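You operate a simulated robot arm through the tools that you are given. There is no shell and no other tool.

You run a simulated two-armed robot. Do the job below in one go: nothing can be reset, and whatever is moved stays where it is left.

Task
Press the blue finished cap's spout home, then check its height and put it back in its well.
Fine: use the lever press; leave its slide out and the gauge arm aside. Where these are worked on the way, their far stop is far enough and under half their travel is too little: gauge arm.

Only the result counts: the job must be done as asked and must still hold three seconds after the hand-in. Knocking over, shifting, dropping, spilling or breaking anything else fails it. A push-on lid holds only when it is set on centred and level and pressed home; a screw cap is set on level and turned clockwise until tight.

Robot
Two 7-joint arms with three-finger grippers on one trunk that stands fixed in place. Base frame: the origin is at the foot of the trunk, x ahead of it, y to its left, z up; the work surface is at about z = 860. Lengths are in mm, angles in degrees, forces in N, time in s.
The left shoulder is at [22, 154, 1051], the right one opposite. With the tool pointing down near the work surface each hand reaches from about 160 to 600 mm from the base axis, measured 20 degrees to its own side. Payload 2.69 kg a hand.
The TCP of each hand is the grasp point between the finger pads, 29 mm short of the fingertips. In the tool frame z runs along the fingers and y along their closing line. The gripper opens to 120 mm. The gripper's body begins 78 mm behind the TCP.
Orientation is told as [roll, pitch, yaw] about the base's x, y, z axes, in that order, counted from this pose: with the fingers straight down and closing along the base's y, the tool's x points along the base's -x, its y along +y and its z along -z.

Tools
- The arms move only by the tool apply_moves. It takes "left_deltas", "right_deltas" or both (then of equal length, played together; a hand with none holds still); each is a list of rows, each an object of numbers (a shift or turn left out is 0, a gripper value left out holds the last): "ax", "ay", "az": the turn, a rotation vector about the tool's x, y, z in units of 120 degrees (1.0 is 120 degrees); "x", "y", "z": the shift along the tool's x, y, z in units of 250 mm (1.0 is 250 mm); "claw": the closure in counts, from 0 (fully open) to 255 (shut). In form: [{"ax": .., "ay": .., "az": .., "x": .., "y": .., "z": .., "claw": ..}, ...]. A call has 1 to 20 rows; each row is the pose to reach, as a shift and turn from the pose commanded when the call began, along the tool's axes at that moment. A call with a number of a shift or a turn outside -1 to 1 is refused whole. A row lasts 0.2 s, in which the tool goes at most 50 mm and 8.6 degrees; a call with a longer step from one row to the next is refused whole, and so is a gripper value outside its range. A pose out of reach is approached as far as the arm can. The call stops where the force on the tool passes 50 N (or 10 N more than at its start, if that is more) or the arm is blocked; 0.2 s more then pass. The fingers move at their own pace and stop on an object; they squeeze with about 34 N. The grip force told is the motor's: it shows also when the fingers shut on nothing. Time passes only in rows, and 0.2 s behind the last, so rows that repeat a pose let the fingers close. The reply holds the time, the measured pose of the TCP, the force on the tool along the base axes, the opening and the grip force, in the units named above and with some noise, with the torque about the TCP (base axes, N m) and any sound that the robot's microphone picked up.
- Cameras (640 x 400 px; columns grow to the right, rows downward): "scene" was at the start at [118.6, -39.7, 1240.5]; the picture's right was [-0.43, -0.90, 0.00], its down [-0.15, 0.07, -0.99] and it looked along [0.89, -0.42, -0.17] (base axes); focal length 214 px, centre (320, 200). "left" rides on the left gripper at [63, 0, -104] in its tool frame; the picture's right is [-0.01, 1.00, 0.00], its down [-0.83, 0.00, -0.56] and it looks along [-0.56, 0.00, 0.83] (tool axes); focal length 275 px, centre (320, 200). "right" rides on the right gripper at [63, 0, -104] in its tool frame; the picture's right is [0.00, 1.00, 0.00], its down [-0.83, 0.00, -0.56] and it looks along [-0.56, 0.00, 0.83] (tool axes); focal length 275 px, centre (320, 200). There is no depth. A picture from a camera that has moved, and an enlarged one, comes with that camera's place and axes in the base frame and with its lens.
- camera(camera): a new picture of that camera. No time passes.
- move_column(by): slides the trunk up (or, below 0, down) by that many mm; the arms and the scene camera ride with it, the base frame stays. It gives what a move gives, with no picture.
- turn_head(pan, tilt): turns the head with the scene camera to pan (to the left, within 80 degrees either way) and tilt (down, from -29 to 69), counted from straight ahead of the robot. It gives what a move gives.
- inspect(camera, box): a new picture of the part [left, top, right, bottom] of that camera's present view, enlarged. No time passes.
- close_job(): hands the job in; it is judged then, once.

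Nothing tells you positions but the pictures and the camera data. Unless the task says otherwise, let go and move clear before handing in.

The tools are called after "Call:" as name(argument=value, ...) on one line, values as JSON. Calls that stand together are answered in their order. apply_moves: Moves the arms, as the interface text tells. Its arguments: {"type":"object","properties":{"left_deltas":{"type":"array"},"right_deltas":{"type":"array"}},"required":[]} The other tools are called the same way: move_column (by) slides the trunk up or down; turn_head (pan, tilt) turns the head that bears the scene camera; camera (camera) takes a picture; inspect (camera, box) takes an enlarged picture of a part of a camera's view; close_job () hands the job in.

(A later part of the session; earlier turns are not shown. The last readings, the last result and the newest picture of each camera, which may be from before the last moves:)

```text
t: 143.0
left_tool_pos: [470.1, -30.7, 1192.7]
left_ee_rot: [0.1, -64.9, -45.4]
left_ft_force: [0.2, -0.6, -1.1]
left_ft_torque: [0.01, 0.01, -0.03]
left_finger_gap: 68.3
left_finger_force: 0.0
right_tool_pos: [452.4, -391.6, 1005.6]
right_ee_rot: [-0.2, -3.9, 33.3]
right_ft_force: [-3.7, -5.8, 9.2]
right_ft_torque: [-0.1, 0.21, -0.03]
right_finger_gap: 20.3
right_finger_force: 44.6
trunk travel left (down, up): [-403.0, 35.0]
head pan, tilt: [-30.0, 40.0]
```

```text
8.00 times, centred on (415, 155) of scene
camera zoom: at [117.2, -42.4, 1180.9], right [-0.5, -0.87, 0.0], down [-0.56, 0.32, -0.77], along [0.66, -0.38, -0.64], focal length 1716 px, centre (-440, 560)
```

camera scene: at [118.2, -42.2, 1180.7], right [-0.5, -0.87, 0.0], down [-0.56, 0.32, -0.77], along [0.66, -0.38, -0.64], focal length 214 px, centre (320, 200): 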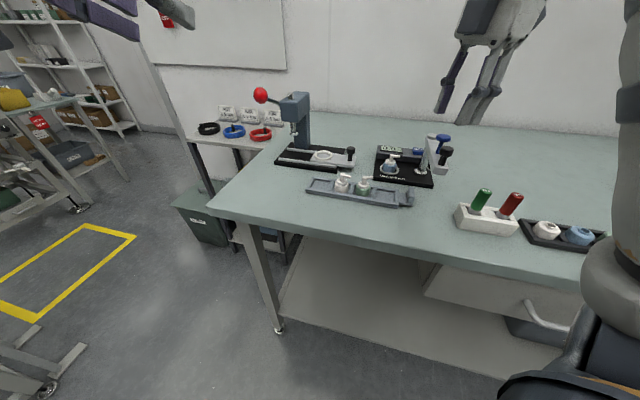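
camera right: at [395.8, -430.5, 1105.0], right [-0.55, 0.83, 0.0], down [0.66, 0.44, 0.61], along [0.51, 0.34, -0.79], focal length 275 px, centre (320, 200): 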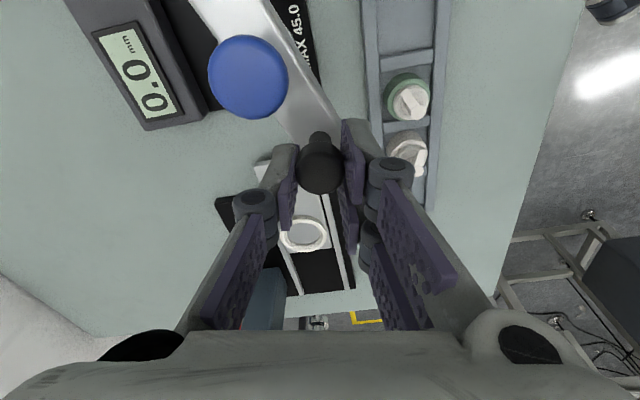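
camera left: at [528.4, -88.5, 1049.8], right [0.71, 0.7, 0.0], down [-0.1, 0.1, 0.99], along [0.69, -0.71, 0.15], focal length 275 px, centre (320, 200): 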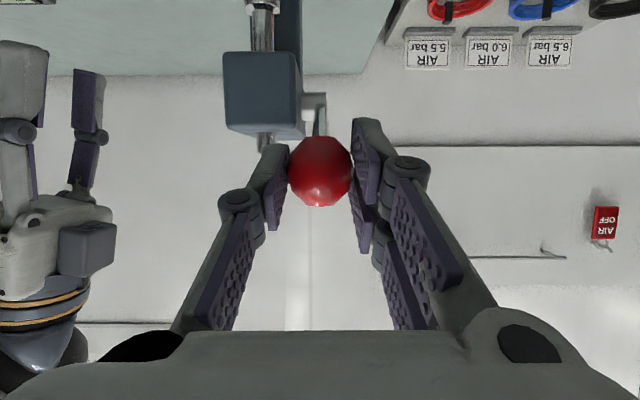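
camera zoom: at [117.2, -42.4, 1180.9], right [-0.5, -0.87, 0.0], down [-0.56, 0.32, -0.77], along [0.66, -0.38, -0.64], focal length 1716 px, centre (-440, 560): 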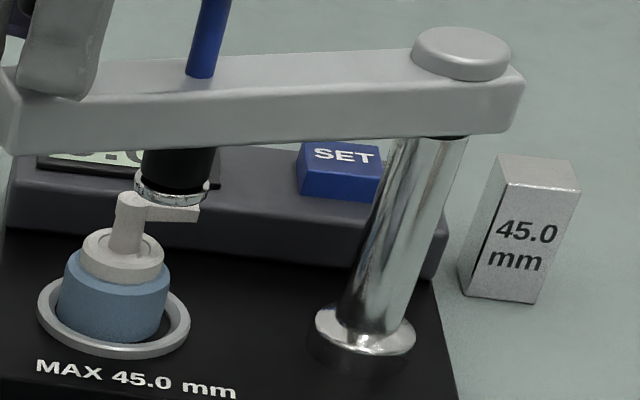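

The probe clears the cap by about 10 mm. I'll continue the swing to its stop.

Call:
apply_moves(right_deltas=[{"x": -0.02, "y": -0.0394, "z": -0.001, "ax": 0.0019, "az": 0.0278}, {"x": -0.0395, "y": -0.0788, "z": -0.0013, "ax": 0.0038, "az": 0.0555}, {"x": -0.0395, "y": -0.0788, "z": -0.0013, "ax": 0.0038, "az": 0.0555}])

Call:
inspect(camera="scene", box=[370, 110, 450, 180])

```text
t: 143.8
left_tool_pos: [470.2, -30.0, 1192.1]
left_ee_rot: [0.0, -64.9, -45.2]
left_ft_force: [0.5, -0.5, 0.6]
left_ft_torque: [-0.02, 0.01, 0.05]
left_finger_gap: 68.5
left_finger_force: 0.1
right_tool_pos: [472.8, -402.5, 1004.9]
right_ee_rot: [0.2, -3.9, 26.6]
right_ft_force: [-5.1, -2.9, -0.5]
right_ft_torque: [-0.05, -0.02, -0.14]
right_finger_gap: 20.2
right_finger_force: 45.1
trunk travel left (down, up): [-403.0, 35.0]
head pan, tilt: [-30.0, 40.0]
```

```text
5.71 times, centred on (410, 145) of scene
camera zoom: at [117.8, -42.6, 1180.6], right [-0.5, -0.87, 0.0], down [-0.56, 0.32, -0.77], along [0.66, -0.38, -0.64], focal length 1226 px, centre (-194, 514)
```

zoom: 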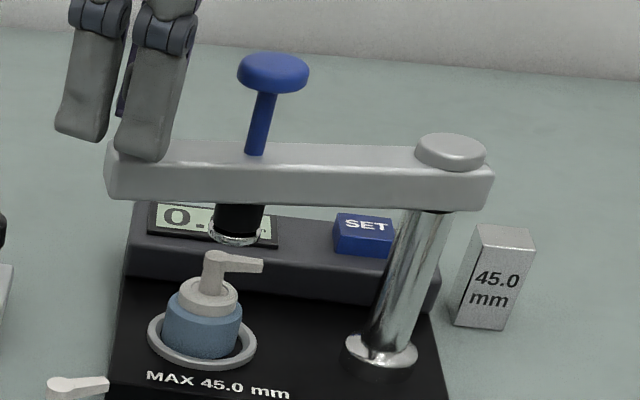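

Call:
apply_moves(right_deltas=[{"x": -0.0194, "y": -0.0398, "z": 0.001, "ax": 0.0019, "az": 0.0278}, {"x": -0.0347, "y": -0.0811, "z": 0.002, "ax": 0.0038, "az": 0.0555}, {"x": -0.0347, "y": -0.0811, "z": 0.002, "ax": 0.0038, "az": 0.0555}])

Call:
inspect(camera="scene", box=[370, 110, 450, 180])

Call:
camera(camera="right")

```text
t: 144.6
left_tool_pos: [470.7, -30.3, 1191.7]
left_ee_rot: [0.0, -64.9, -45.3]
left_ft_force: [0.5, 0.4, 0.1]
left_ft_torque: [0.02, -0.01, -0.02]
left_finger_gap: 68.1
left_finger_force: 0.0
right_tool_pos: [489.6, -416.2, 1005.6]
right_ee_rot: [0.0, -3.9, 20.1]
right_ft_force: [-2.0, -1.4, -0.4]
right_ft_torque: [-0.06, 0.38, -0.21]
right_finger_gap: 20.4
right_finger_force: 45.6
trunk travel left (down, up): [-403.0, 35.0]
head pan, tilt: [-30.0, 40.0]
```

```text
5.71 times, centred on (410, 145) of scene
camera zoom: at [118.0, -42.3, 1180.7], right [-0.5, -0.87, 0.0], down [-0.56, 0.32, -0.77], along [0.66, -0.38, -0.64], focal length 1226 px, centre (-194, 514)
```

zoom: 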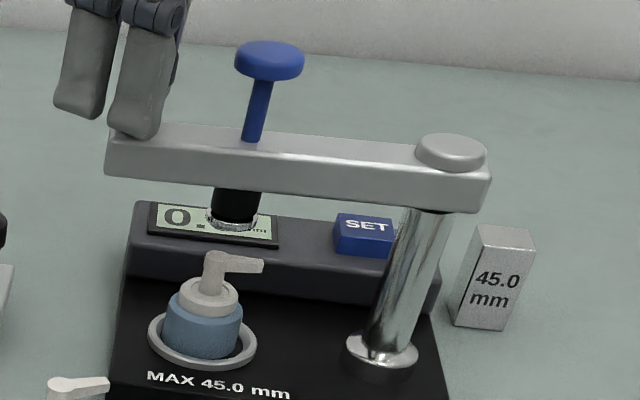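

```text
taken
camera right: at [425.8, -441.2, 1105.1], right [-0.35, 0.94, 0.0], down [0.74, 0.27, 0.61], along [0.57, 0.21, -0.79], focal length 275 px, centre (320, 200)
```

right: 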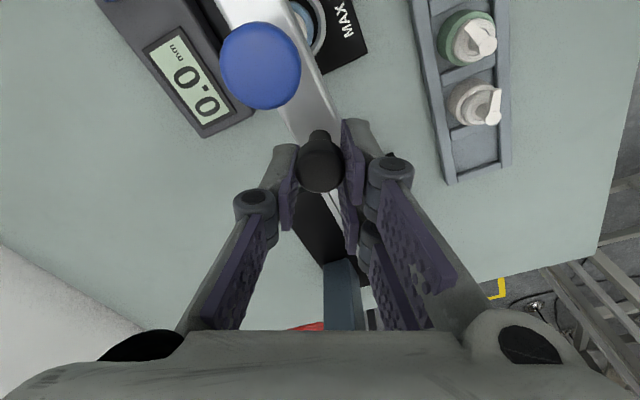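

Call:
apply_moves(right_deltas=[{"x": -0.0034, "y": -0.0073}, {"x": -0.0067, "y": -0.0145}, {"x": -0.0067, "y": -0.0145}])

Call:
inspect(camera="right", box=[200, 0, 380, 120])

Call:
inspect(camera="scene", box=[370, 110, 450, 180])

```text
t: 145.4
left_tool_pos: [470.9, -28.5, 1192.2]
left_ee_rot: [-0.1, -64.9, -45.1]
left_ft_force: [-1.0, 0.5, -0.9]
left_ft_torque: [0.05, -0.02, -0.01]
left_finger_gap: 68.3
left_finger_force: 0.1
right_tool_pos: [491.9, -419.0, 1005.5]
right_ee_rot: [0.4, -3.8, 20.1]
right_ft_force: [-12.5, 18.6, -13.8]
right_ft_torque: [0.54, -0.71, -0.22]
right_finger_gap: 20.6
right_finger_force: 44.6
trunk travel left (down, up): [-403.0, 35.0]
head pan, tilt: [-30.0, 40.0]
```

```text
3.33 times, centred on (290, 60) of right
camera zoom: at [427.7, -442.9, 1105.3], right [-0.35, 0.94, 0.0], down [0.74, 0.27, 0.61], along [0.57, 0.21, -0.79], focal length 918 px, centre (420, 667)
```

zoom: 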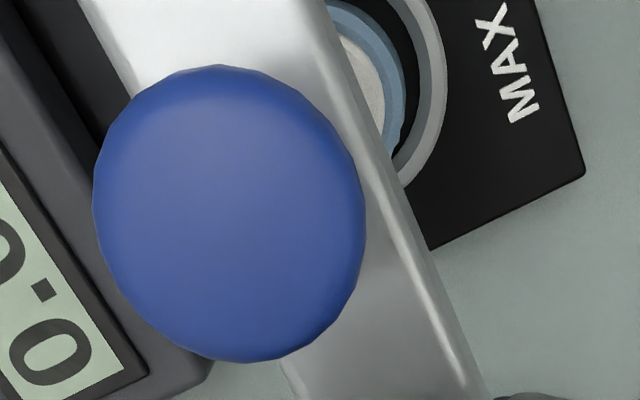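

```text
5.71 times, centred on (410, 145) of scene
camera zoom: at [117.5, -40.8, 1180.6], right [-0.5, -0.87, 0.0], down [-0.56, 0.32, -0.77], along [0.66, -0.38, -0.64], focal length 1226 px, centre (-194, 514)
```

zoom: 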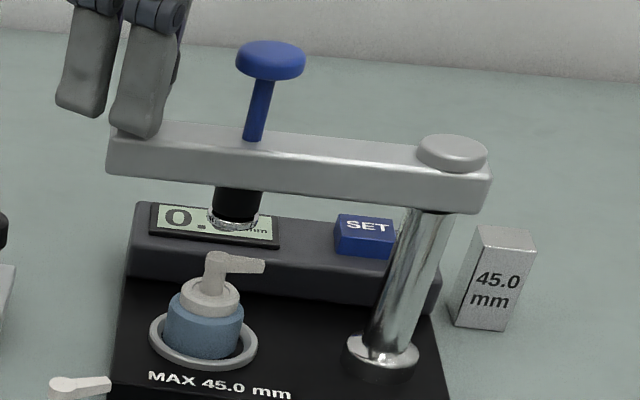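

The arm is at its far stop, over the cap. I'll relieve the push, release the handle and rise.

Call:
apply_moves(right_deltas=[{"x": 0.004, "y": 0.0087}, {"x": 0.004, "y": 0.0087, "claw": 210}, {"x": 0.004, "y": 0.0087, "claw": 180}, {"x": 0.004, "y": 0.0087, "claw": 170}, {"x": 0.004, "y": 0.0087, "claw": 170}])

Call:
apply_moves(right_deltas=[{"ay": -0.03, "z": -0.06}, {"ay": -0.067, "z": -0.12}, {"ay": -0.067, "z": -0.2}, {"ay": -0.067, "z": -0.28}])

Call:
camera(camera="right")

Call:
inspect(camera="scene", box=[360, 90, 450, 180])

```text
t: 146.6
left_tool_pos: [471.4, -30.0, 1192.0]
left_ee_rot: [0.0, -64.9, -45.3]
left_ft_force: [0.1, -0.3, 0.3]
left_ft_torque: [-0.01, 0.0, 0.01]
left_finger_gap: 68.3
left_finger_force: 0.0
right_tool_pos: [490.4, -418.7, 1007.6]
right_ee_rot: [0.0, -3.9, 19.9]
right_ft_force: [0.2, 0.1, -0.2]
right_ft_torque: [0.01, 0.02, 0.0]
right_finger_gap: 39.8
right_finger_force: 0.0
trunk travel left (down, up): [-403.0, 35.0]
head pan, tilt: [-30.0, 40.0]
```

```text
t: 147.6
left_tool_pos: [472.0, -29.4, 1192.1]
left_ee_rot: [0.0, -64.9, -45.3]
left_ft_force: [0.5, 0.0, 0.4]
left_ft_torque: [-0.01, 0.02, -0.03]
left_finger_gap: 68.4
left_finger_force: 0.1
right_tool_pos: [485.0, -418.5, 1075.7]
right_ee_rot: [0.0, -11.9, 19.9]
right_ft_force: [-0.6, -0.3, 0.7]
right_ft_torque: [0.02, -0.02, -0.02]
right_finger_gap: 40.0
right_finger_force: 0.1
trunk travel left (down, up): [-403.0, 35.0]
head pan, tilt: [-30.0, 40.0]
```

```text
taken
camera right: at [407.3, -447.0, 1164.3], right [-0.35, 0.94, 0.0], down [0.66, 0.24, 0.72], along [0.67, 0.25, -0.7], focal length 275 px, centre (320, 200)
```

right: 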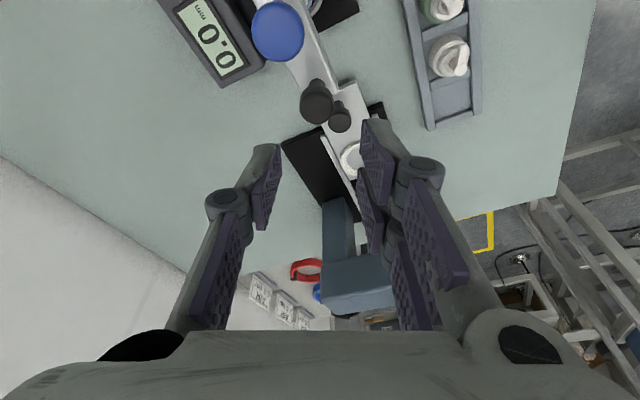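

```text
4.44 times, centred on (405, 135) of scene
camera zoom: at [117.9, -42.2, 1180.8], right [-0.5, -0.87, 0.0], down [-0.56, 0.32, -0.77], along [0.66, -0.38, -0.64], focal length 953 px, centre (-58, 489)
```

zoom: 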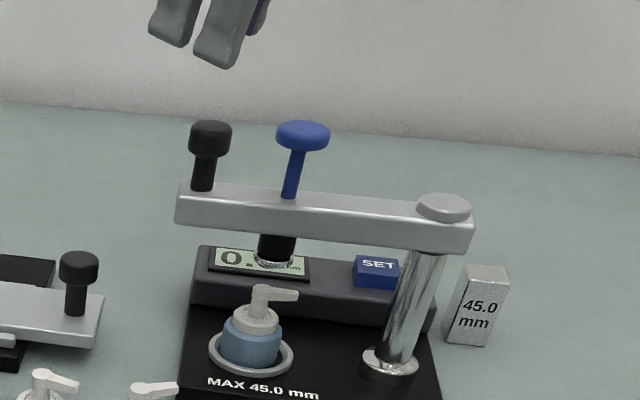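

Call:
apply_moves(right_deltas=[{"claw": 255}, {"x": 0.053, "y": -0.054, "z": -0.011, "claw": 255}, {"x": 0.1056, "y": -0.1084, "z": -0.0225}, {"x": 0.1228, "y": -0.1084, "z": 0.0585}, {"x": 0.1228, "y": -0.1084, "z": 0.0585}])

Call:
camera(camera="right")

Call:
inspect(camera="scene", box=[360, 90, 450, 180])

```text
t: 148.8
left_tool_pos: [471.8, -30.2, 1192.2]
left_ee_rot: [0.1, -64.8, -45.1]
left_ft_force: [0.2, 0.0, -0.2]
left_ft_torque: [-0.01, -0.02, 0.0]
left_finger_gap: 68.3
left_finger_force: 0.0
right_tool_pos: [470.5, -454.1, 1054.2]
right_ee_rot: [0.1, -11.8, 20.0]
right_ft_force: [-0.5, -0.4, 0.5]
right_ft_torque: [-0.01, 0.0, -0.01]
right_finger_gap: 0.0
right_finger_force: 28.6
trunk travel left (down, up): [-403.0, 35.0]
head pan, tilt: [-30.0, 40.0]
```

```text
taken
camera right: at [392.3, -483.3, 1143.7], right [-0.35, 0.94, 0.0], down [0.66, 0.24, 0.72], along [0.67, 0.25, -0.7], focal length 275 px, centre (320, 200)
```

right: 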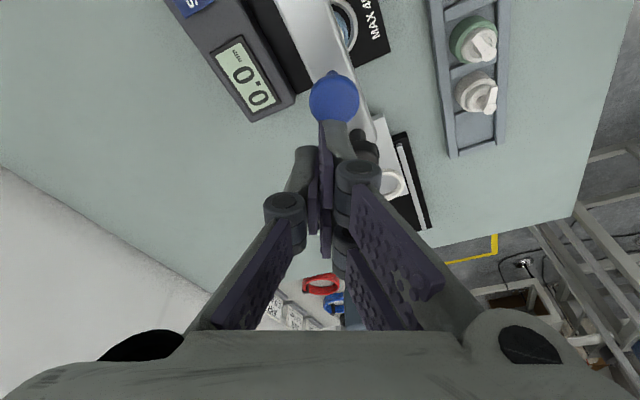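

```text
4.44 times, centred on (405, 135) of scene
camera zoom: at [118.0, -42.2, 1180.7], right [-0.5, -0.87, 0.0], down [-0.56, 0.32, -0.77], along [0.66, -0.38, -0.64], focal length 953 px, centre (-58, 489)
```

zoom: 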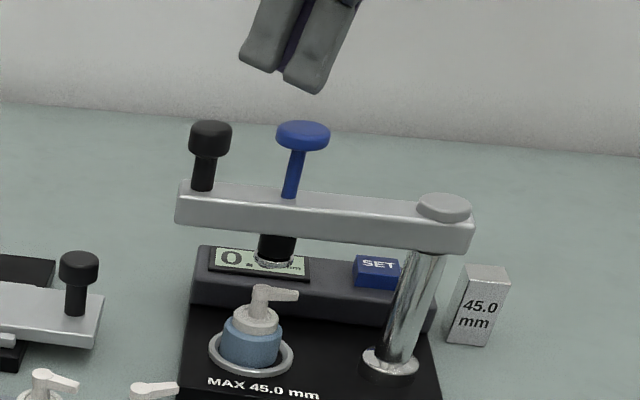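

Call:
apply_moves(right_deltas=[{"x": 0.0063, "y": 0.0116}, {"x": 0.0125, "y": 0.0116, "z": 0.03}, {"x": 0.0188, "y": 0.0116, "z": 0.0587}, {"x": 0.0188, "y": 0.0116, "z": 0.0587}])

Call:
inspect(camera="scene", box=[375, 95, 435, 170])

```text
t: 149.8
left_tool_pos: [471.8, -30.0, 1193.6]
left_ee_rot: [0.0, -65.0, -45.2]
left_ft_force: [0.7, -0.4, -0.5]
left_ft_torque: [-0.01, -0.01, 0.02]
left_finger_gap: 68.0
left_finger_force: 0.1
right_tool_pos: [467.3, -451.4, 1038.9]
right_ee_rot: [0.0, -11.9, 20.1]
right_ft_force: [-1.2, -0.3, 0.5]
right_ft_torque: [0.01, 0.01, 0.01]
right_finger_gap: 0.0
right_finger_force: 28.2
trunk travel left (down, up): [-403.0, 35.0]
head pan, tilt: [-30.0, 40.0]
```

```text
5.33 times, centred on (405, 132) of scene
camera zoom: at [118.2, -42.2, 1180.7], right [-0.5, -0.87, 0.0], down [-0.56, 0.32, -0.77], along [0.66, -0.38, -0.64], focal length 1144 px, centre (-133, 560)
```

zoom: 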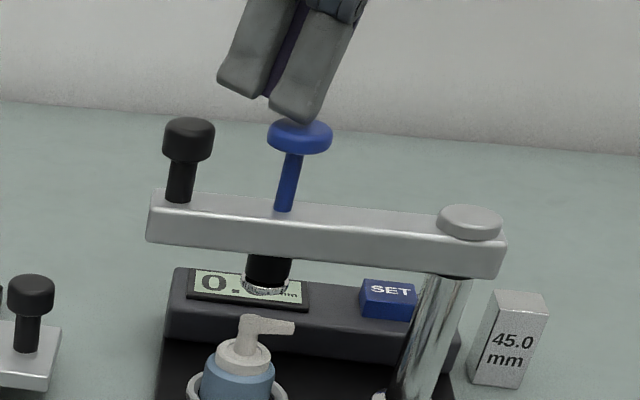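

Call:
apply_moves(right_deltas=[{"x": 0.0021, "z": 0.0098}, {"x": 0.0042, "z": 0.0196}, {"x": 0.0042, "z": 0.0196}])

Call:
apply_moves(right_deltas=[{"x": 0.0021, "z": 0.0098}, {"x": 0.0042, "z": 0.0196}, {"x": 0.0042, "z": 0.0196}])

Call:
inspect(camera="scene", box=[375, 95, 435, 170])

```text
t: 150.6
left_tool_pos: [470.4, -29.4, 1192.6]
left_ee_rot: [-0.1, -64.8, -45.1]
left_ft_force: [0.5, -0.3, -0.2]
left_ft_torque: [0.01, 0.0, 0.01]
left_finger_gap: 68.6
left_finger_force: 0.0
right_tool_pos: [468.4, -452.8, 1036.0]
right_ee_rot: [0.0, -11.9, 20.0]
right_ft_force: [-0.4, -0.6, 0.3]
right_ft_torque: [-0.04, 0.03, 0.02]
right_finger_gap: 0.1
right_finger_force: 28.9
trunk travel left (down, up): [-403.0, 35.0]
head pan, tilt: [-30.0, 40.0]
```

```text
t: 151.4
left_tool_pos: [470.1, -30.1, 1192.0]
left_ee_rot: [0.0, -64.9, -45.2]
left_ft_force: [-0.1, -0.8, 0.8]
left_ft_torque: [-0.03, 0.0, 0.01]
left_finger_gap: 68.1
left_finger_force: 0.0
right_tool_pos: [468.5, -452.9, 1030.3]
right_ee_rot: [0.0, -11.8, 19.9]
right_ft_force: [-0.2, 0.0, 1.3]
right_ft_torque: [0.03, 0.07, -0.02]
right_finger_gap: 0.0
right_finger_force: 28.8
trunk travel left (down, up): [-403.0, 35.0]
head pan, tilt: [-30.0, 40.0]
```

```text
5.33 times, centred on (405, 132) of scene
camera zoom: at [118.1, -42.1, 1180.7], right [-0.5, -0.87, 0.0], down [-0.56, 0.32, -0.77], along [0.66, -0.38, -0.64], focal length 1144 px, centre (-133, 560)
```

zoom: 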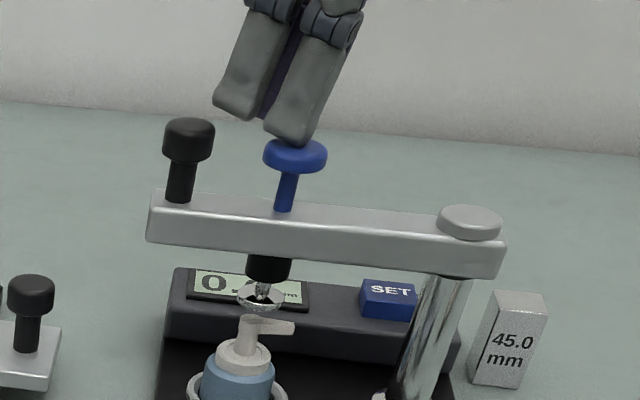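

Call:
apply_moves(right_deltas=[{"x": 0.0021, "z": 0.0098}, {"x": 0.0034, "z": 0.0157}, {"x": 0.0034, "z": 0.0157}])

Call:
inspect(camera="scene", box=[375, 105, 435, 170])

```text
t: 152.2
left_tool_pos: [471.3, -29.8, 1192.1]
left_ee_rot: [0.1, -64.9, -45.2]
left_ft_force: [-0.2, 0.1, -1.1]
left_ft_torque: [0.0, 0.01, 0.01]
left_finger_gap: 68.2
left_finger_force: 0.0
right_tool_pos: [466.5, -453.5, 1025.6]
right_ee_rot: [0.0, -11.9, 20.0]
right_ft_force: [0.6, -0.8, 1.7]
right_ft_torque: [-0.05, 0.01, 0.0]
right_finger_gap: 0.1
right_finger_force: 29.0
trunk travel left (down, up): [-403.0, 35.0]
head pan, tilt: [-30.0, 40.0]
```

```text
6.15 times, centred on (405, 138) of scene
camera zoom: at [118.1, -42.1, 1180.7], right [-0.5, -0.87, 0.0], down [-0.56, 0.32, -0.77], along [0.66, -0.38, -0.64], focal length 1320 px, centre (-203, 585)
```

zoom: 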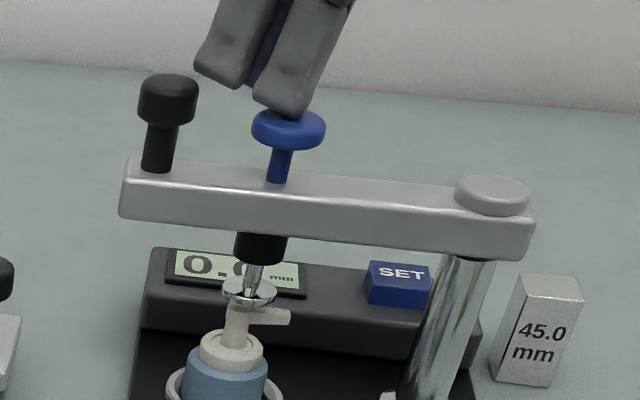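

Call:
apply_moves(right_deltas=[{"x": 0.0013, "z": 0.0059}, {"x": 0.0025, "z": 0.0117}, {"x": 0.0025, "z": 0.0117}])

Call:
inspect(camera="scene", box=[375, 105, 435, 170])

Call:
inspect(camera="right", box=[180, 0, 380, 140])

```text
t: 153.0
left_tool_pos: [470.9, -29.0, 1191.3]
left_ee_rot: [0.0, -64.9, -45.3]
left_ft_force: [0.3, 0.4, -0.1]
left_ft_torque: [-0.01, 0.0, 0.01]
left_finger_gap: 68.3
left_finger_force: 0.1
right_tool_pos: [467.2, -452.7, 1022.4]
right_ee_rot: [0.0, -11.9, 20.0]
right_ft_force: [0.0, -0.3, 1.4]
right_ft_torque: [-0.06, 0.04, 0.01]
right_finger_gap: 0.2
right_finger_force: 28.2
trunk travel left (down, up): [-403.0, 35.0]
head pan, tilt: [-30.0, 40.0]
```

```text
6.15 times, centred on (405, 138) of scene
camera zoom: at [118.0, -42.1, 1180.7], right [-0.5, -0.87, 0.0], down [-0.56, 0.32, -0.77], along [0.66, -0.38, -0.64], focal length 1320 px, centre (-203, 585)
```

zoom: 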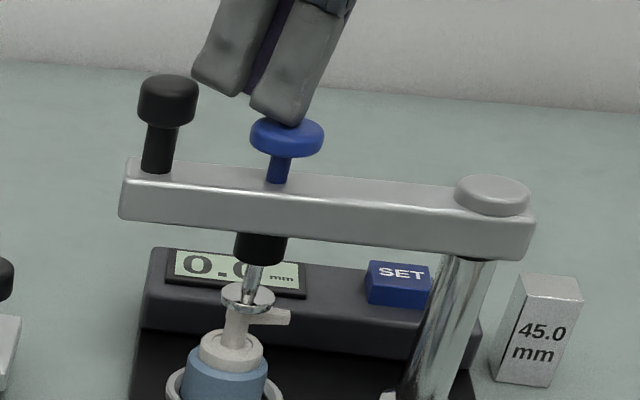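

```text
2.86 times, centred on (280, 70) of right
camera zoom: at [390.2, -481.2, 1112.3], right [-0.35, 0.94, 0.0], down [0.66, 0.24, 0.72], along [0.67, 0.25, -0.7], focal length 786 px, centre (434, 571)
```

zoom: 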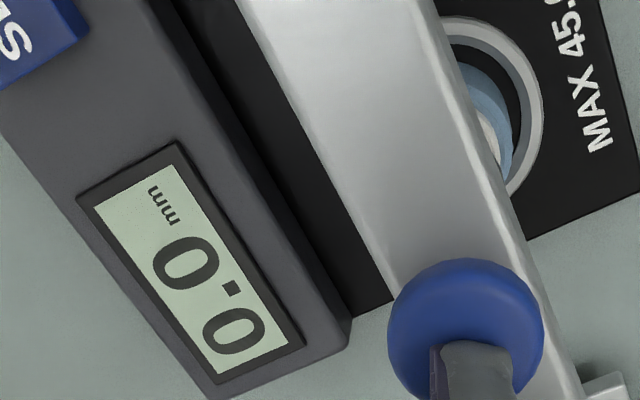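

Call:
apply_moves(right_deltas=[{"x": 0.0013, "z": 0.0059}, {"x": 0.0025, "z": 0.0117}, {"x": 0.0025, "z": 0.0117}])

Call:
inspect(camera="right", box=[180, 0, 380, 140])

Call:
inspect(camera="scene", box=[375, 105, 435, 170])

```text
t: 153.8
left_tool_pos: [471.6, -29.3, 1191.9]
left_ee_rot: [0.0, -64.9, -45.2]
left_ft_force: [-0.1, 0.3, -0.7]
left_ft_torque: [-0.03, 0.0, 0.02]
left_finger_gap: 68.3
left_finger_force: 0.1
right_tool_pos: [467.7, -452.9, 1021.7]
right_ee_rot: [0.0, -11.9, 20.0]
right_ft_force: [0.8, 0.7, 2.1]
right_ft_torque: [0.01, 0.06, -0.02]
right_finger_gap: 0.0
right_finger_force: 28.5
trunk travel left (down, up): [-403.0, 35.0]
head pan, tilt: [-30.0, 40.0]
```

```text
2.86 times, centred on (280, 70) of right
camera zoom: at [390.3, -481.3, 1109.5], right [-0.35, 0.94, 0.0], down [0.66, 0.24, 0.72], along [0.67, 0.25, -0.7], focal length 786 px, centre (434, 571)
```

zoom: 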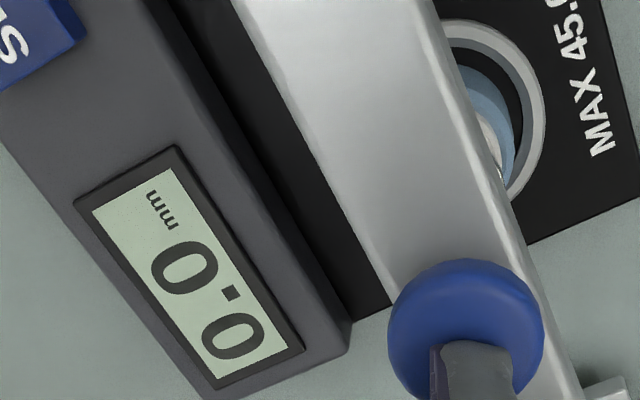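

```text
6.15 times, centred on (405, 138) of scene
camera zoom: at [118.1, -42.0, 1180.7], right [-0.5, -0.87, 0.0], down [-0.56, 0.32, -0.77], along [0.66, -0.38, -0.64], focal length 1320 px, centre (-203, 585)
```

zoom: 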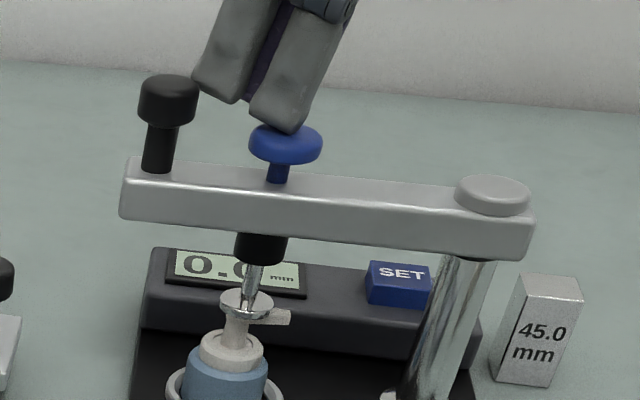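

Call:
apply_moves(right_deltas=[{"x": 0.0013, "z": 0.0059}, {"x": 0.0025, "z": 0.0117}, {"x": 0.0025, "z": 0.0117}])

Call:
inspect(camera="right", box=[180, 0, 380, 140])

Call:
inspect(camera="scene", box=[375, 105, 435, 170])

```text
t: 154.6
left_tool_pos: [470.6, -29.8, 1191.7]
left_ee_rot: [0.0, -64.9, -45.4]
left_ft_force: [-0.3, 0.3, 0.3]
left_ft_torque: [0.01, 0.0, -0.01]
left_finger_gap: 68.2
left_finger_force: 0.1
right_tool_pos: [467.1, -452.4, 1018.0]
right_ee_rot: [-0.1, -12.0, 20.0]
right_ft_force: [-0.6, -1.3, 4.1]
right_ft_torque: [-0.06, 0.07, 0.04]
right_finger_gap: 0.1
right_finger_force: 28.9
trunk travel left (down, up): [-403.0, 35.0]
head pan, tilt: [-30.0, 40.0]
heard: click
```

```text
2.86 times, centred on (280, 70) of right
camera zoom: at [390.1, -481.1, 1106.7], right [-0.35, 0.94, 0.0], down [0.66, 0.24, 0.72], along [0.67, 0.25, -0.7], focal length 786 px, centre (434, 571)
```

zoom: 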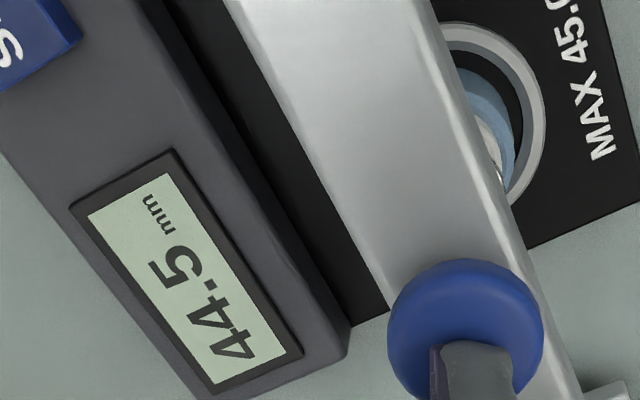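

```text
6.15 times, centred on (405, 138) of scene
camera zoom: at [117.9, -42.1, 1180.8], right [-0.5, -0.87, 0.0], down [-0.56, 0.32, -0.77], along [0.66, -0.38, -0.64], focal length 1320 px, centre (-203, 585)
```

zoom: 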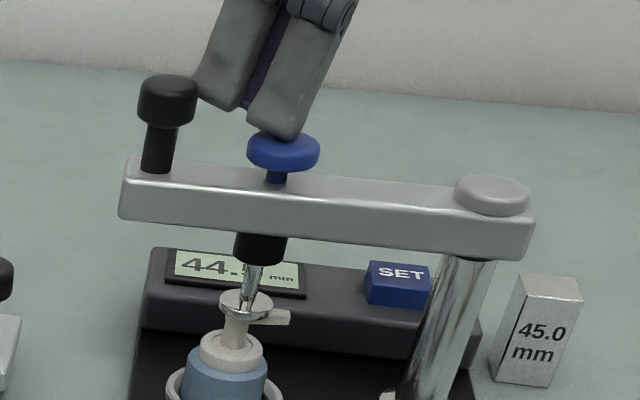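

The gauge clicked and reads 44.5 mm, under the 45.0 mm limit. Releasing the plunger and rising.

Call:
apply_moves(right_deltas=[{"x": 0.0, "z": 0.0}, {"x": -0.012, "z": -0.06}, {"x": -0.025, "z": -0.12}, {"x": -0.0374, "z": -0.2}, {"x": -0.0374, "z": -0.25}])

Call:
camera(camera="right")

Call:
inspect(camera="scene", box=[360, 90, 450, 180])

```text
t: 155.8
left_tool_pos: [472.0, -29.7, 1192.0]
left_ee_rot: [0.0, -64.9, -45.2]
left_ft_force: [0.0, 0.0, 0.4]
left_ft_torque: [0.03, 0.0, -0.01]
left_finger_gap: 68.3
left_finger_force: 0.0
right_tool_pos: [464.9, -453.3, 1081.3]
right_ee_rot: [0.0, -11.9, 20.0]
right_ft_force: [-0.5, 0.6, -0.5]
right_ft_torque: [0.01, 0.01, 0.03]
right_finger_gap: 0.0
right_finger_force: 28.3
trunk travel left (down, up): [-403.0, 35.0]
head pan, tilt: [-30.0, 40.0]
```

```text
taken
camera right: at [387.6, -482.8, 1170.1], right [-0.35, 0.94, 0.0], down [0.66, 0.24, 0.72], along [0.67, 0.25, -0.7], focal length 275 px, centre (320, 200)
```

right: 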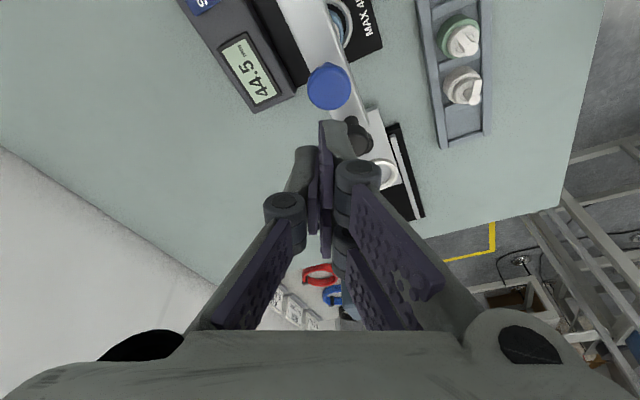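

```text
4.44 times, centred on (405, 135) of scene
camera zoom: at [118.1, -42.2, 1180.7], right [-0.5, -0.87, 0.0], down [-0.56, 0.32, -0.77], along [0.66, -0.38, -0.64], focal length 953 px, centre (-58, 489)
```

zoom: 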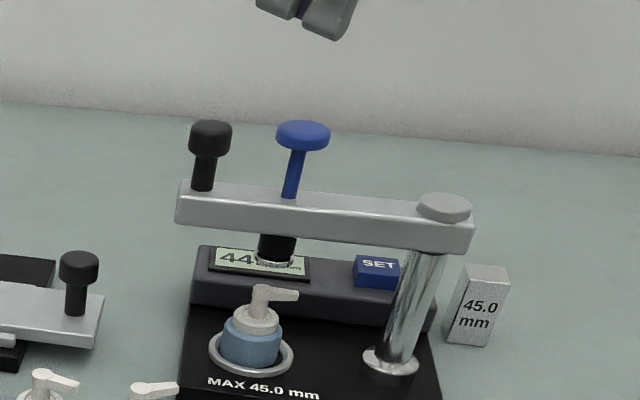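

Call:
apply_moves(right_deltas=[{"claw": 170}, {"x": -0.065, "y": 0.052, "z": 0.024, "claw": 165}, {"x": -0.129, "y": 0.1036, "z": 0.048, "claw": 165}, {"x": -0.129, "y": 0.1036, "z": 0.048, "claw": 165}])

Call:
camera(camera="right")

```text
t: 156.8
left_tool_pos: [472.6, -30.2, 1191.9]
left_ee_rot: [0.0, -65.0, -45.3]
left_ft_force: [-0.4, 0.2, 1.6]
left_ft_torque: [0.01, -0.01, -0.01]
left_finger_gap: 68.3
left_finger_force: 0.0
right_tool_pos: [487.7, -418.0, 1075.4]
right_ee_rot: [0.0, -11.8, 19.9]
right_ft_force: [-0.1, 0.8, -0.2]
right_ft_torque: [-0.02, -0.04, 0.01]
right_finger_gap: 42.1
right_finger_force: 0.0
trunk travel left (down, up): [-403.0, 35.0]
head pan, tilt: [-30.0, 40.0]
```

```text
taken
camera right: at [410.6, -447.1, 1164.6], right [-0.35, 0.94, 0.0], down [0.66, 0.24, 0.72], along [0.67, 0.25, -0.7], focal length 275 px, centre (320, 200)
```

right: 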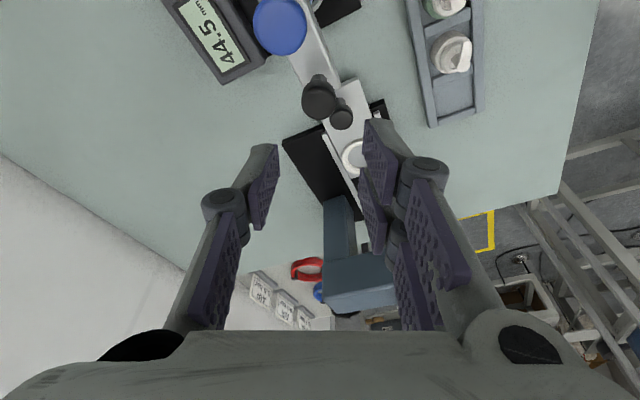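

Call:
apply_moves(right_deltas=[{"x": 0.0215, "z": -0.0046}, {"x": 0.04, "z": 0.085}, {"x": 0.06, "z": 0.175}, {"x": 0.0795, "z": 0.267}, {"x": 0.0795, "z": 0.267}])

Call:
inspect(camera="right", box=[210, 80, 410, 260])

Call:
inspect(camera="scene", box=[360, 90, 450, 180])

```text
t: 158.0
left_tool_pos: [472.9, -30.1, 1191.9]
left_ee_rot: [0.1, -65.0, -45.4]
left_ft_force: [0.0, 0.1, 0.7]
left_ft_torque: [-0.01, 0.0, -0.02]
left_finger_gap: 68.4
left_finger_force: 0.1
right_tool_pos: [483.2, -418.4, 1007.1]
right_ee_rot: [0.0, -11.9, 20.0]
right_ft_force: [-0.1, -0.6, 0.4]
right_ft_torque: [-0.01, -0.02, 0.02]
right_finger_gap: 42.4
right_finger_force: 0.1
trunk travel left (down, up): [-403.0, 35.0]
head pan, tilt: [-30.0, 40.0]
```

```text
2.22 times, centred on (310, 170) of right
camera zoom: at [405.9, -448.4, 1095.5], right [-0.35, 0.94, 0.0], down [0.66, 0.24, 0.72], along [0.67, 0.25, -0.7], focal length 612 px, centre (342, 267)
```

zoom: 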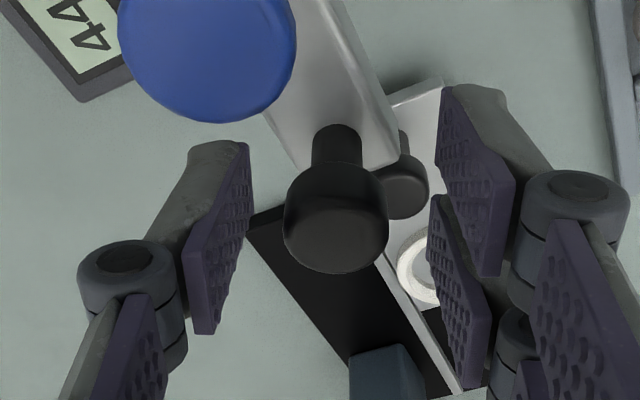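

```text
4.44 times, centred on (405, 135) of scene
camera zoom: at [118.0, -42.1, 1180.8], right [-0.5, -0.87, 0.0], down [-0.56, 0.32, -0.77], along [0.66, -0.38, -0.64], focal length 953 px, centre (-58, 489)
```

zoom: 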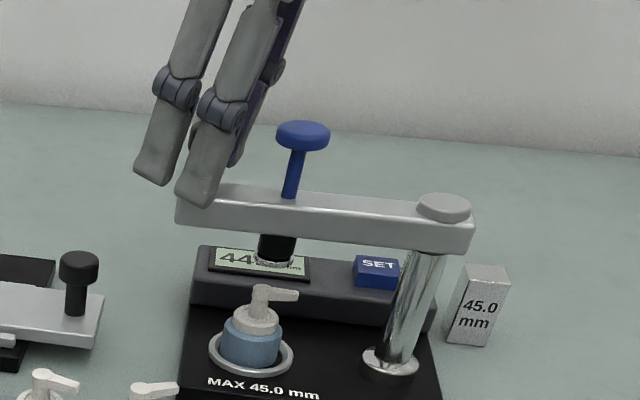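

Call:
apply_moves(right_deltas=[{"claw": 200}, {"claw": 225}, {"claw": 230}, {"claw": 230}])

Call:
apply_moves(right_deltas=[{"x": 0.0215, "y": 0.0372, "z": -0.0046, "ax": -0.0058, "az": -0.0272}, {"x": 0.043, "y": 0.0744, "z": -0.0092, "ax": -0.01156, "az": -0.0544}, {"x": 0.07, "y": 0.107, "z": -0.015, "ax": -0.0173, "az": -0.0816}, {"x": 0.0982, "y": 0.1396, "z": -0.0209, "ax": -0.0231, "az": -0.1088}, {"x": 0.131, "y": 0.167, "z": -0.0278, "ax": -0.0289, "az": -0.136}, {"x": 0.1635, "y": 0.1944, "z": -0.0348, "ax": -0.0347, "az": -0.1632}, {"x": 0.1635, "y": 0.1944, "z": -0.0348, "ax": -0.0347, "az": -0.1632}])

Call:
camera(camera="right")

Call:
inspect(camera="scene", box=[360, 90, 480, 190])

```text
t: 159.0
left_tool_pos: [470.8, -29.9, 1192.3]
left_ee_rot: [-0.1, -65.0, -45.1]
left_ft_force: [0.3, -0.4, -0.1]
left_ft_torque: [-0.03, -0.01, 0.02]
left_finger_gap: 68.5
left_finger_force: 0.1
right_tool_pos: [483.0, -420.2, 1006.1]
right_ee_rot: [0.0, -11.9, 20.0]
right_ft_force: [-1.3, 0.5, -1.9]
right_ft_torque: [0.07, -0.05, -0.12]
right_finger_gap: 20.4
right_finger_force: 44.5
trunk travel left (down, up): [-403.0, 35.0]
head pan, tilt: [-30.0, 40.0]
```

```text
t: 160.6
left_tool_pos: [471.0, -30.2, 1193.3]
left_ee_rot: [0.0, -64.9, -45.3]
left_ft_force: [0.5, -0.6, -0.3]
left_ft_torque: [0.0, 0.01, -0.01]
left_finger_gap: 68.1
left_finger_force: 0.1
right_tool_pos: [425.6, -387.8, 1007.5]
right_ee_rot: [-0.1, -11.9, 40.0]
right_ft_force: [0.9, -5.0, 9.4]
right_ft_torque: [-0.05, -0.12, 0.27]
right_finger_gap: 20.1
right_finger_force: 44.8
trunk travel left (down, up): [-403.0, 35.0]
head pan, tilt: [-30.0, 40.0]
```

```text
taken
camera right: at [363.4, -442.5, 1095.3], right [-0.65, 0.76, 0.0], down [0.53, 0.45, 0.72], along [0.55, 0.46, -0.7], focal length 275 px, centre (320, 200)
```

right: 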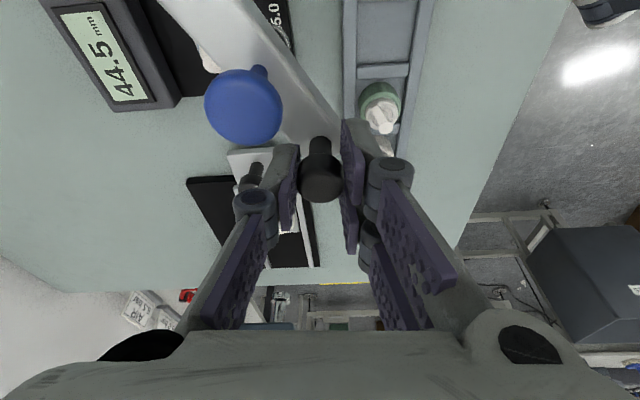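

```text
4.00 times, centred on (420, 140) of scene
camera zoom: at [117.7, -42.3, 1180.8], right [-0.5, -0.87, 0.0], down [-0.56, 0.32, -0.77], along [0.66, -0.38, -0.64], focal length 858 px, centre (-80, 440)
```

zoom: 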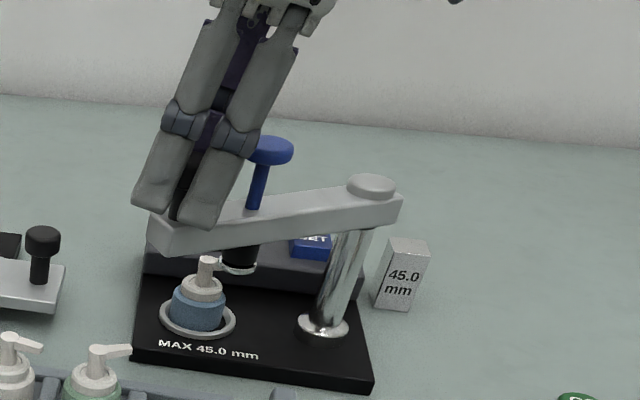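

Call:
apply_moves(right_deltas=[{"x": 0.0278, "y": 0.0328, "z": -0.008, "ax": -0.0058, "az": -0.0272}, {"x": 0.0556, "y": 0.0656, "z": -0.0145, "ax": -0.01156, "az": -0.0544}, {"x": 0.0885, "y": 0.0926, "z": -0.0225, "ax": -0.0173, "az": -0.0816}, {"x": 0.1213, "y": 0.1196, "z": -0.0298, "ax": -0.0231, "az": -0.1088}, {"x": 0.1585, "y": 0.141, "z": -0.0377, "ax": -0.0289, "az": -0.136}, {"x": 0.1956, "y": 0.1624, "z": -0.0456, "ax": -0.0347, "az": -0.1632}, {"x": 0.1956, "y": 0.1624, "z": -0.0456, "ax": -0.0347, "az": -0.1632}])

```text
t: 162.2
left_tool_pos: [472.0, -31.2, 1192.6]
left_ee_rot: [-0.1, -64.8, -45.3]
left_ft_force: [-0.3, -0.2, 0.3]
left_ft_torque: [0.01, 0.0, -0.02]
left_finger_gap: 68.3
left_finger_force: 0.0
right_tool_pos: [362.5, -390.5, 1006.7]
right_ee_rot: [0.1, -11.9, 60.1]
right_ft_force: [3.0, -5.6, -1.5]
right_ft_torque: [-0.06, -0.38, 0.21]
right_finger_gap: 20.2
right_finger_force: 44.2
trunk travel left (down, up): [-403.0, 35.0]
head pan, tilt: [-30.0, 40.0]
```

Call:
apply_moves(right_deltas=[{"x": 0.033, "y": 0.0272, "z": -0.007, "ax": -0.0058, "az": -0.0272}, {"x": 0.0661, "y": 0.0544, "z": -0.0141, "ax": -0.01156, "az": -0.0544}, {"x": 0.103, "y": 0.0754, "z": -0.022, "ax": -0.0173, "az": -0.0816}, {"x": 0.1404, "y": 0.0964, "z": -0.0299, "ax": -0.0231, "az": -0.1088}, {"x": 0.1805, "y": 0.111, "z": -0.0384, "ax": -0.0289, "az": -0.136}, {"x": 0.2206, "y": 0.1244, "z": -0.0469, "ax": -0.0347, "az": -0.1632}, {"x": 0.2206, "y": 0.1244, "z": -0.0469, "ax": -0.0347, "az": -0.1632}])

Call:
camera(camera="right")

Call:
inspect(camera="scene", box=[370, 90, 490, 190])

```text
t: 163.8
left_tool_pos: [473.2, -30.1, 1191.6]
left_ee_rot: [-0.2, -64.8, -45.1]
left_ft_force: [1.2, 0.2, 0.9]
left_ft_torque: [0.0, 0.02, -0.03]
left_finger_gap: 68.3
left_finger_force: 0.0
right_tool_pos: [309.7, -422.3, 1005.8]
right_ee_rot: [0.1, -12.0, 80.1]
right_ft_force: [15.2, -0.4, -0.2]
right_ft_torque: [0.22, -0.49, 0.07]
right_finger_gap: 20.2
right_finger_force: 45.1
trunk travel left (down, up): [-403.0, 35.0]
head pan, tilt: [-30.0, 40.0]
```

```text
taken
camera right: at [296.4, -504.6, 1095.0], right [-0.99, 0.17, 0.0], down [0.12, 0.69, 0.72], along [0.12, 0.71, -0.7], focal length 275 px, centre (320, 200)
```

right: 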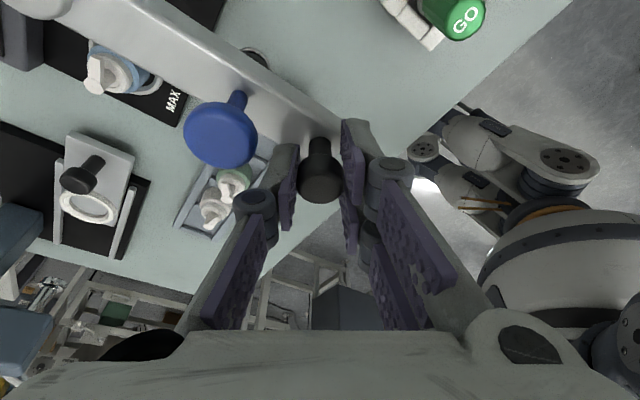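

```text
4.00 times, centred on (430, 140) of scene
camera zoom: at [120.1, -42.2, 1180.5], right [-0.5, -0.87, 0.0], down [-0.56, 0.32, -0.77], along [0.66, -0.38, -0.64], focal length 858 px, centre (-120, 440)
```

zoom: 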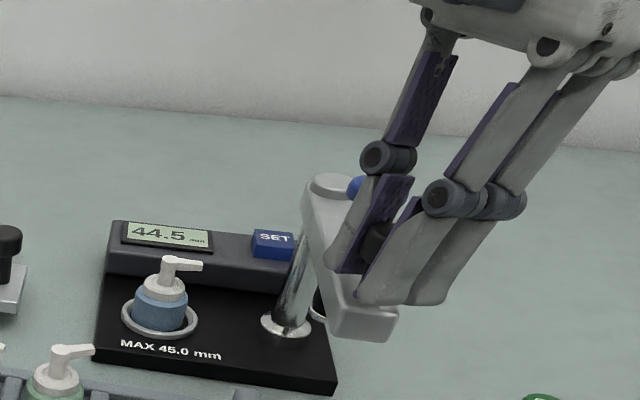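

The arm is back at its aside stop, and the display still shows 44.5. Releasing the handle and rising.

Call:
apply_moves(right_deltas=[{"x": -0.006, "claw": 230}, {"x": -0.006, "claw": 200}, {"x": -0.006, "claw": 170}, {"x": -0.006, "claw": 160}, {"x": -0.006, "claw": 160}])

Call:
apply_moves(right_deltas=[{"x": -0.015, "z": -0.07}, {"x": -0.03, "z": -0.14}, {"x": -0.045, "z": -0.21}, {"x": -0.058, "z": -0.274}])

Call:
inspect(camera="scene", box=[370, 90, 490, 190])

```text
t: 165.0
left_tool_pos: [471.4, -29.6, 1191.9]
left_ee_rot: [-0.1, -64.8, -45.1]
left_ft_force: [0.5, 0.4, 0.3]
left_ft_torque: [0.0, -0.01, 0.02]
left_finger_gap: 68.4
left_finger_force: 0.1
right_tool_pos: [306.6, -421.3, 1007.7]
right_ee_rot: [0.0, -12.1, 80.0]
right_ft_force: [0.1, -0.6, 0.6]
right_ft_torque: [0.0, -0.01, 0.0]
right_finger_gap: 44.9
right_finger_force: 0.0
trunk travel left (down, up): [-403.0, 35.0]
head pan, tilt: [-30.0, 40.0]
```

```text
t: 166.0
left_tool_pos: [471.3, -30.7, 1192.7]
left_ee_rot: [0.0, -64.9, -45.1]
left_ft_force: [-0.1, -0.3, 0.0]
left_ft_torque: [0.04, -0.02, -0.01]
left_finger_gap: 68.6
left_finger_force: 0.0
right_tool_pos: [306.5, -422.0, 1077.0]
right_ee_rot: [0.1, -12.1, 80.1]
right_ft_force: [0.0, 0.1, -0.1]
right_ft_torque: [-0.02, 0.03, 0.02]
right_finger_gap: 44.9
right_finger_force: 0.0
trunk travel left (down, up): [-403.0, 35.0]
head pan, tilt: [-30.0, 40.0]
```

```text
4.00 times, centred on (430, 140) of scene
camera zoom: at [118.1, -42.2, 1180.7], right [-0.5, -0.87, 0.0], down [-0.56, 0.32, -0.77], along [0.66, -0.38, -0.64], focal length 858 px, centre (-120, 440)
```

zoom: 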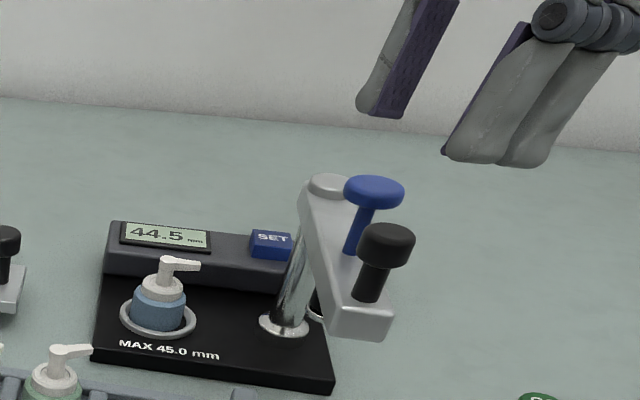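

Next: turn back to the picking orientation and go above the cap on the gauge.

Call:
apply_moves(right_deltas=[{"ax": 0.0136, "az": 0.064}, {"ax": 0.0272, "az": 0.128}, {"ax": 0.0408, "az": 0.192}, {"ax": 0.0545, "az": 0.256}, {"ax": 0.0681, "az": 0.32}, {"ax": 0.0817, "az": 0.384}, {"ax": 0.0953, "az": 0.448}, {"ax": 0.0953, "az": 0.448}])

Call:
apply_moves(right_deltas=[{"ay": 0.0675}, {"ay": 0.0675}])

Call:
apply_moves(right_deltas=[{"x": -0.121, "y": -0.0906, "z": 0.008}, {"x": -0.2415, "y": -0.1813, "z": 0.0165}, {"x": -0.362, "y": -0.272, "z": 0.025}, {"x": -0.483, "y": -0.3626, "z": 0.033}, {"x": -0.474, "y": -0.3626, "z": 0.166}, {"x": -0.465, "y": -0.3626, "z": 0.3}, {"x": -0.465, "y": -0.3626, "z": 0.3}])

Call:
camera(camera="right")

```text
t: 167.8
left_tool_pos: [470.6, -30.7, 1192.4]
left_ee_rot: [-0.1, -64.9, -45.1]
left_ft_force: [0.2, -0.4, 0.9]
left_ft_torque: [-0.03, -0.04, 0.0]
left_finger_gap: 68.3
left_finger_force: 0.0
right_tool_pos: [305.9, -421.7, 1077.8]
right_ee_rot: [0.0, -11.9, 24.9]
right_ft_force: [0.8, 0.7, -0.4]
right_ft_torque: [-0.01, 0.03, 0.01]
right_finger_gap: 45.1
right_finger_force: 0.0
trunk travel left (down, up): [-403.0, 35.0]
head pan, tilt: [-30.0, 40.0]
```

```text
t: 168.4
left_tool_pos: [471.1, -30.1, 1192.6]
left_ee_rot: [-0.1, -64.9, -45.3]
left_ft_force: [0.0, 0.9, 0.2]
left_ft_torque: [0.01, -0.01, -0.03]
left_finger_gap: 68.3
left_finger_force: 0.1
right_tool_pos: [306.8, -421.9, 1076.7]
right_ee_rot: [0.1, -3.8, 25.1]
right_ft_force: [-0.6, -0.6, -0.2]
right_ft_torque: [-0.02, -0.03, -0.01]
right_finger_gap: 44.7
right_finger_force: 0.2
trunk travel left (down, up): [-403.0, 35.0]
head pan, tilt: [-30.0, 40.0]
```

```text
t: 170.0
left_tool_pos: [471.3, -28.4, 1193.4]
left_ee_rot: [0.0, -65.0, -45.3]
left_ft_force: [0.3, 0.5, 0.4]
left_ft_torque: [0.01, -0.01, -0.01]
left_finger_gap: 68.3
left_finger_force: 0.0
right_tool_pos: [454.6, -452.9, 1009.7]
right_ee_rot: [-0.1, -3.7, 25.1]
right_ft_force: [-0.2, 0.0, -0.2]
right_ft_torque: [0.0, 0.01, -0.01]
right_finger_gap: 44.7
right_finger_force: 0.0
trunk travel left (down, up): [-403.0, 35.0]
head pan, tilt: [-30.0, 40.0]
```

```text
taken
camera right: at [392.6, -481.8, 1109.8], right [-0.43, 0.9, 0.0], down [0.72, 0.34, 0.61], along [0.55, 0.26, -0.79], focal length 275 px, centre (320, 200)
```

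right: 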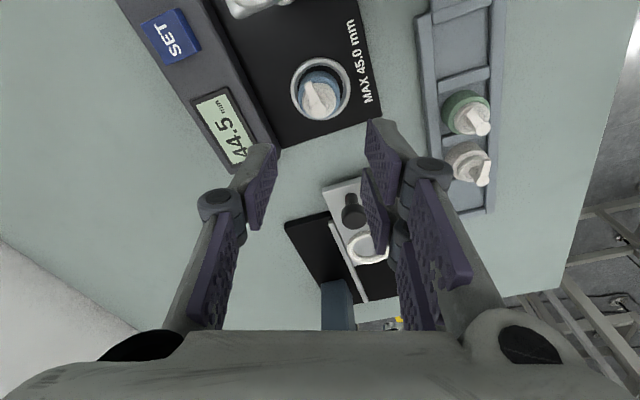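

Call:
apply_moves(right_deltas=[{"x": 0.0068, "z": 0.1, "claw": 152}, {"x": 0.0136, "z": 0.2}, {"x": 0.019, "z": 0.28}, {"x": 0.019, "z": 0.28}])

Call:
inspect(camera="right", box=[230, 80, 410, 230])

```text
t: 171.0
left_tool_pos: [471.4, -30.1, 1191.8]
left_ee_rot: [-0.1, -64.9, -45.1]
left_ft_force: [-0.6, -1.1, -0.6]
left_ft_torque: [-0.01, 0.03, 0.03]
left_finger_gap: 68.5
left_finger_force: 0.0
right_tool_pos: [454.7, -453.0, 938.8]
right_ee_rot: [0.0, -3.8, 25.1]
right_ft_force: [0.1, -0.8, -0.6]
right_ft_torque: [0.0, -0.03, -0.02]
right_finger_gap: 48.7
right_finger_force: 0.0
trunk travel left (down, up): [-403.0, 35.0]
head pan, tilt: [-30.0, 40.0]
```

```text
2.67 times, centred on (320, 155) of right
camera zoom: at [392.2, -482.5, 1037.9], right [-0.43, 0.9, 0.0], down [0.72, 0.34, 0.61], along [0.55, 0.26, -0.79], focal length 734 px, centre (320, 320)
```

zoom: 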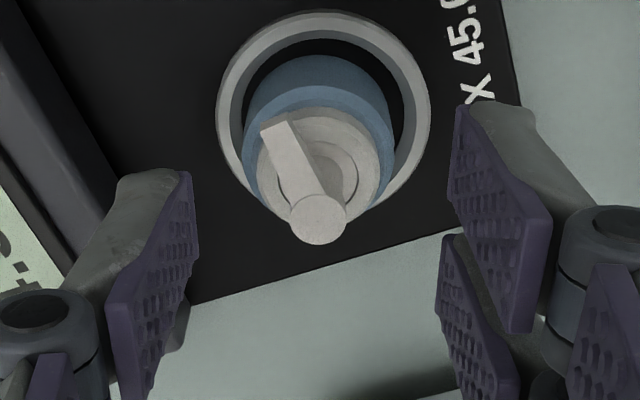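

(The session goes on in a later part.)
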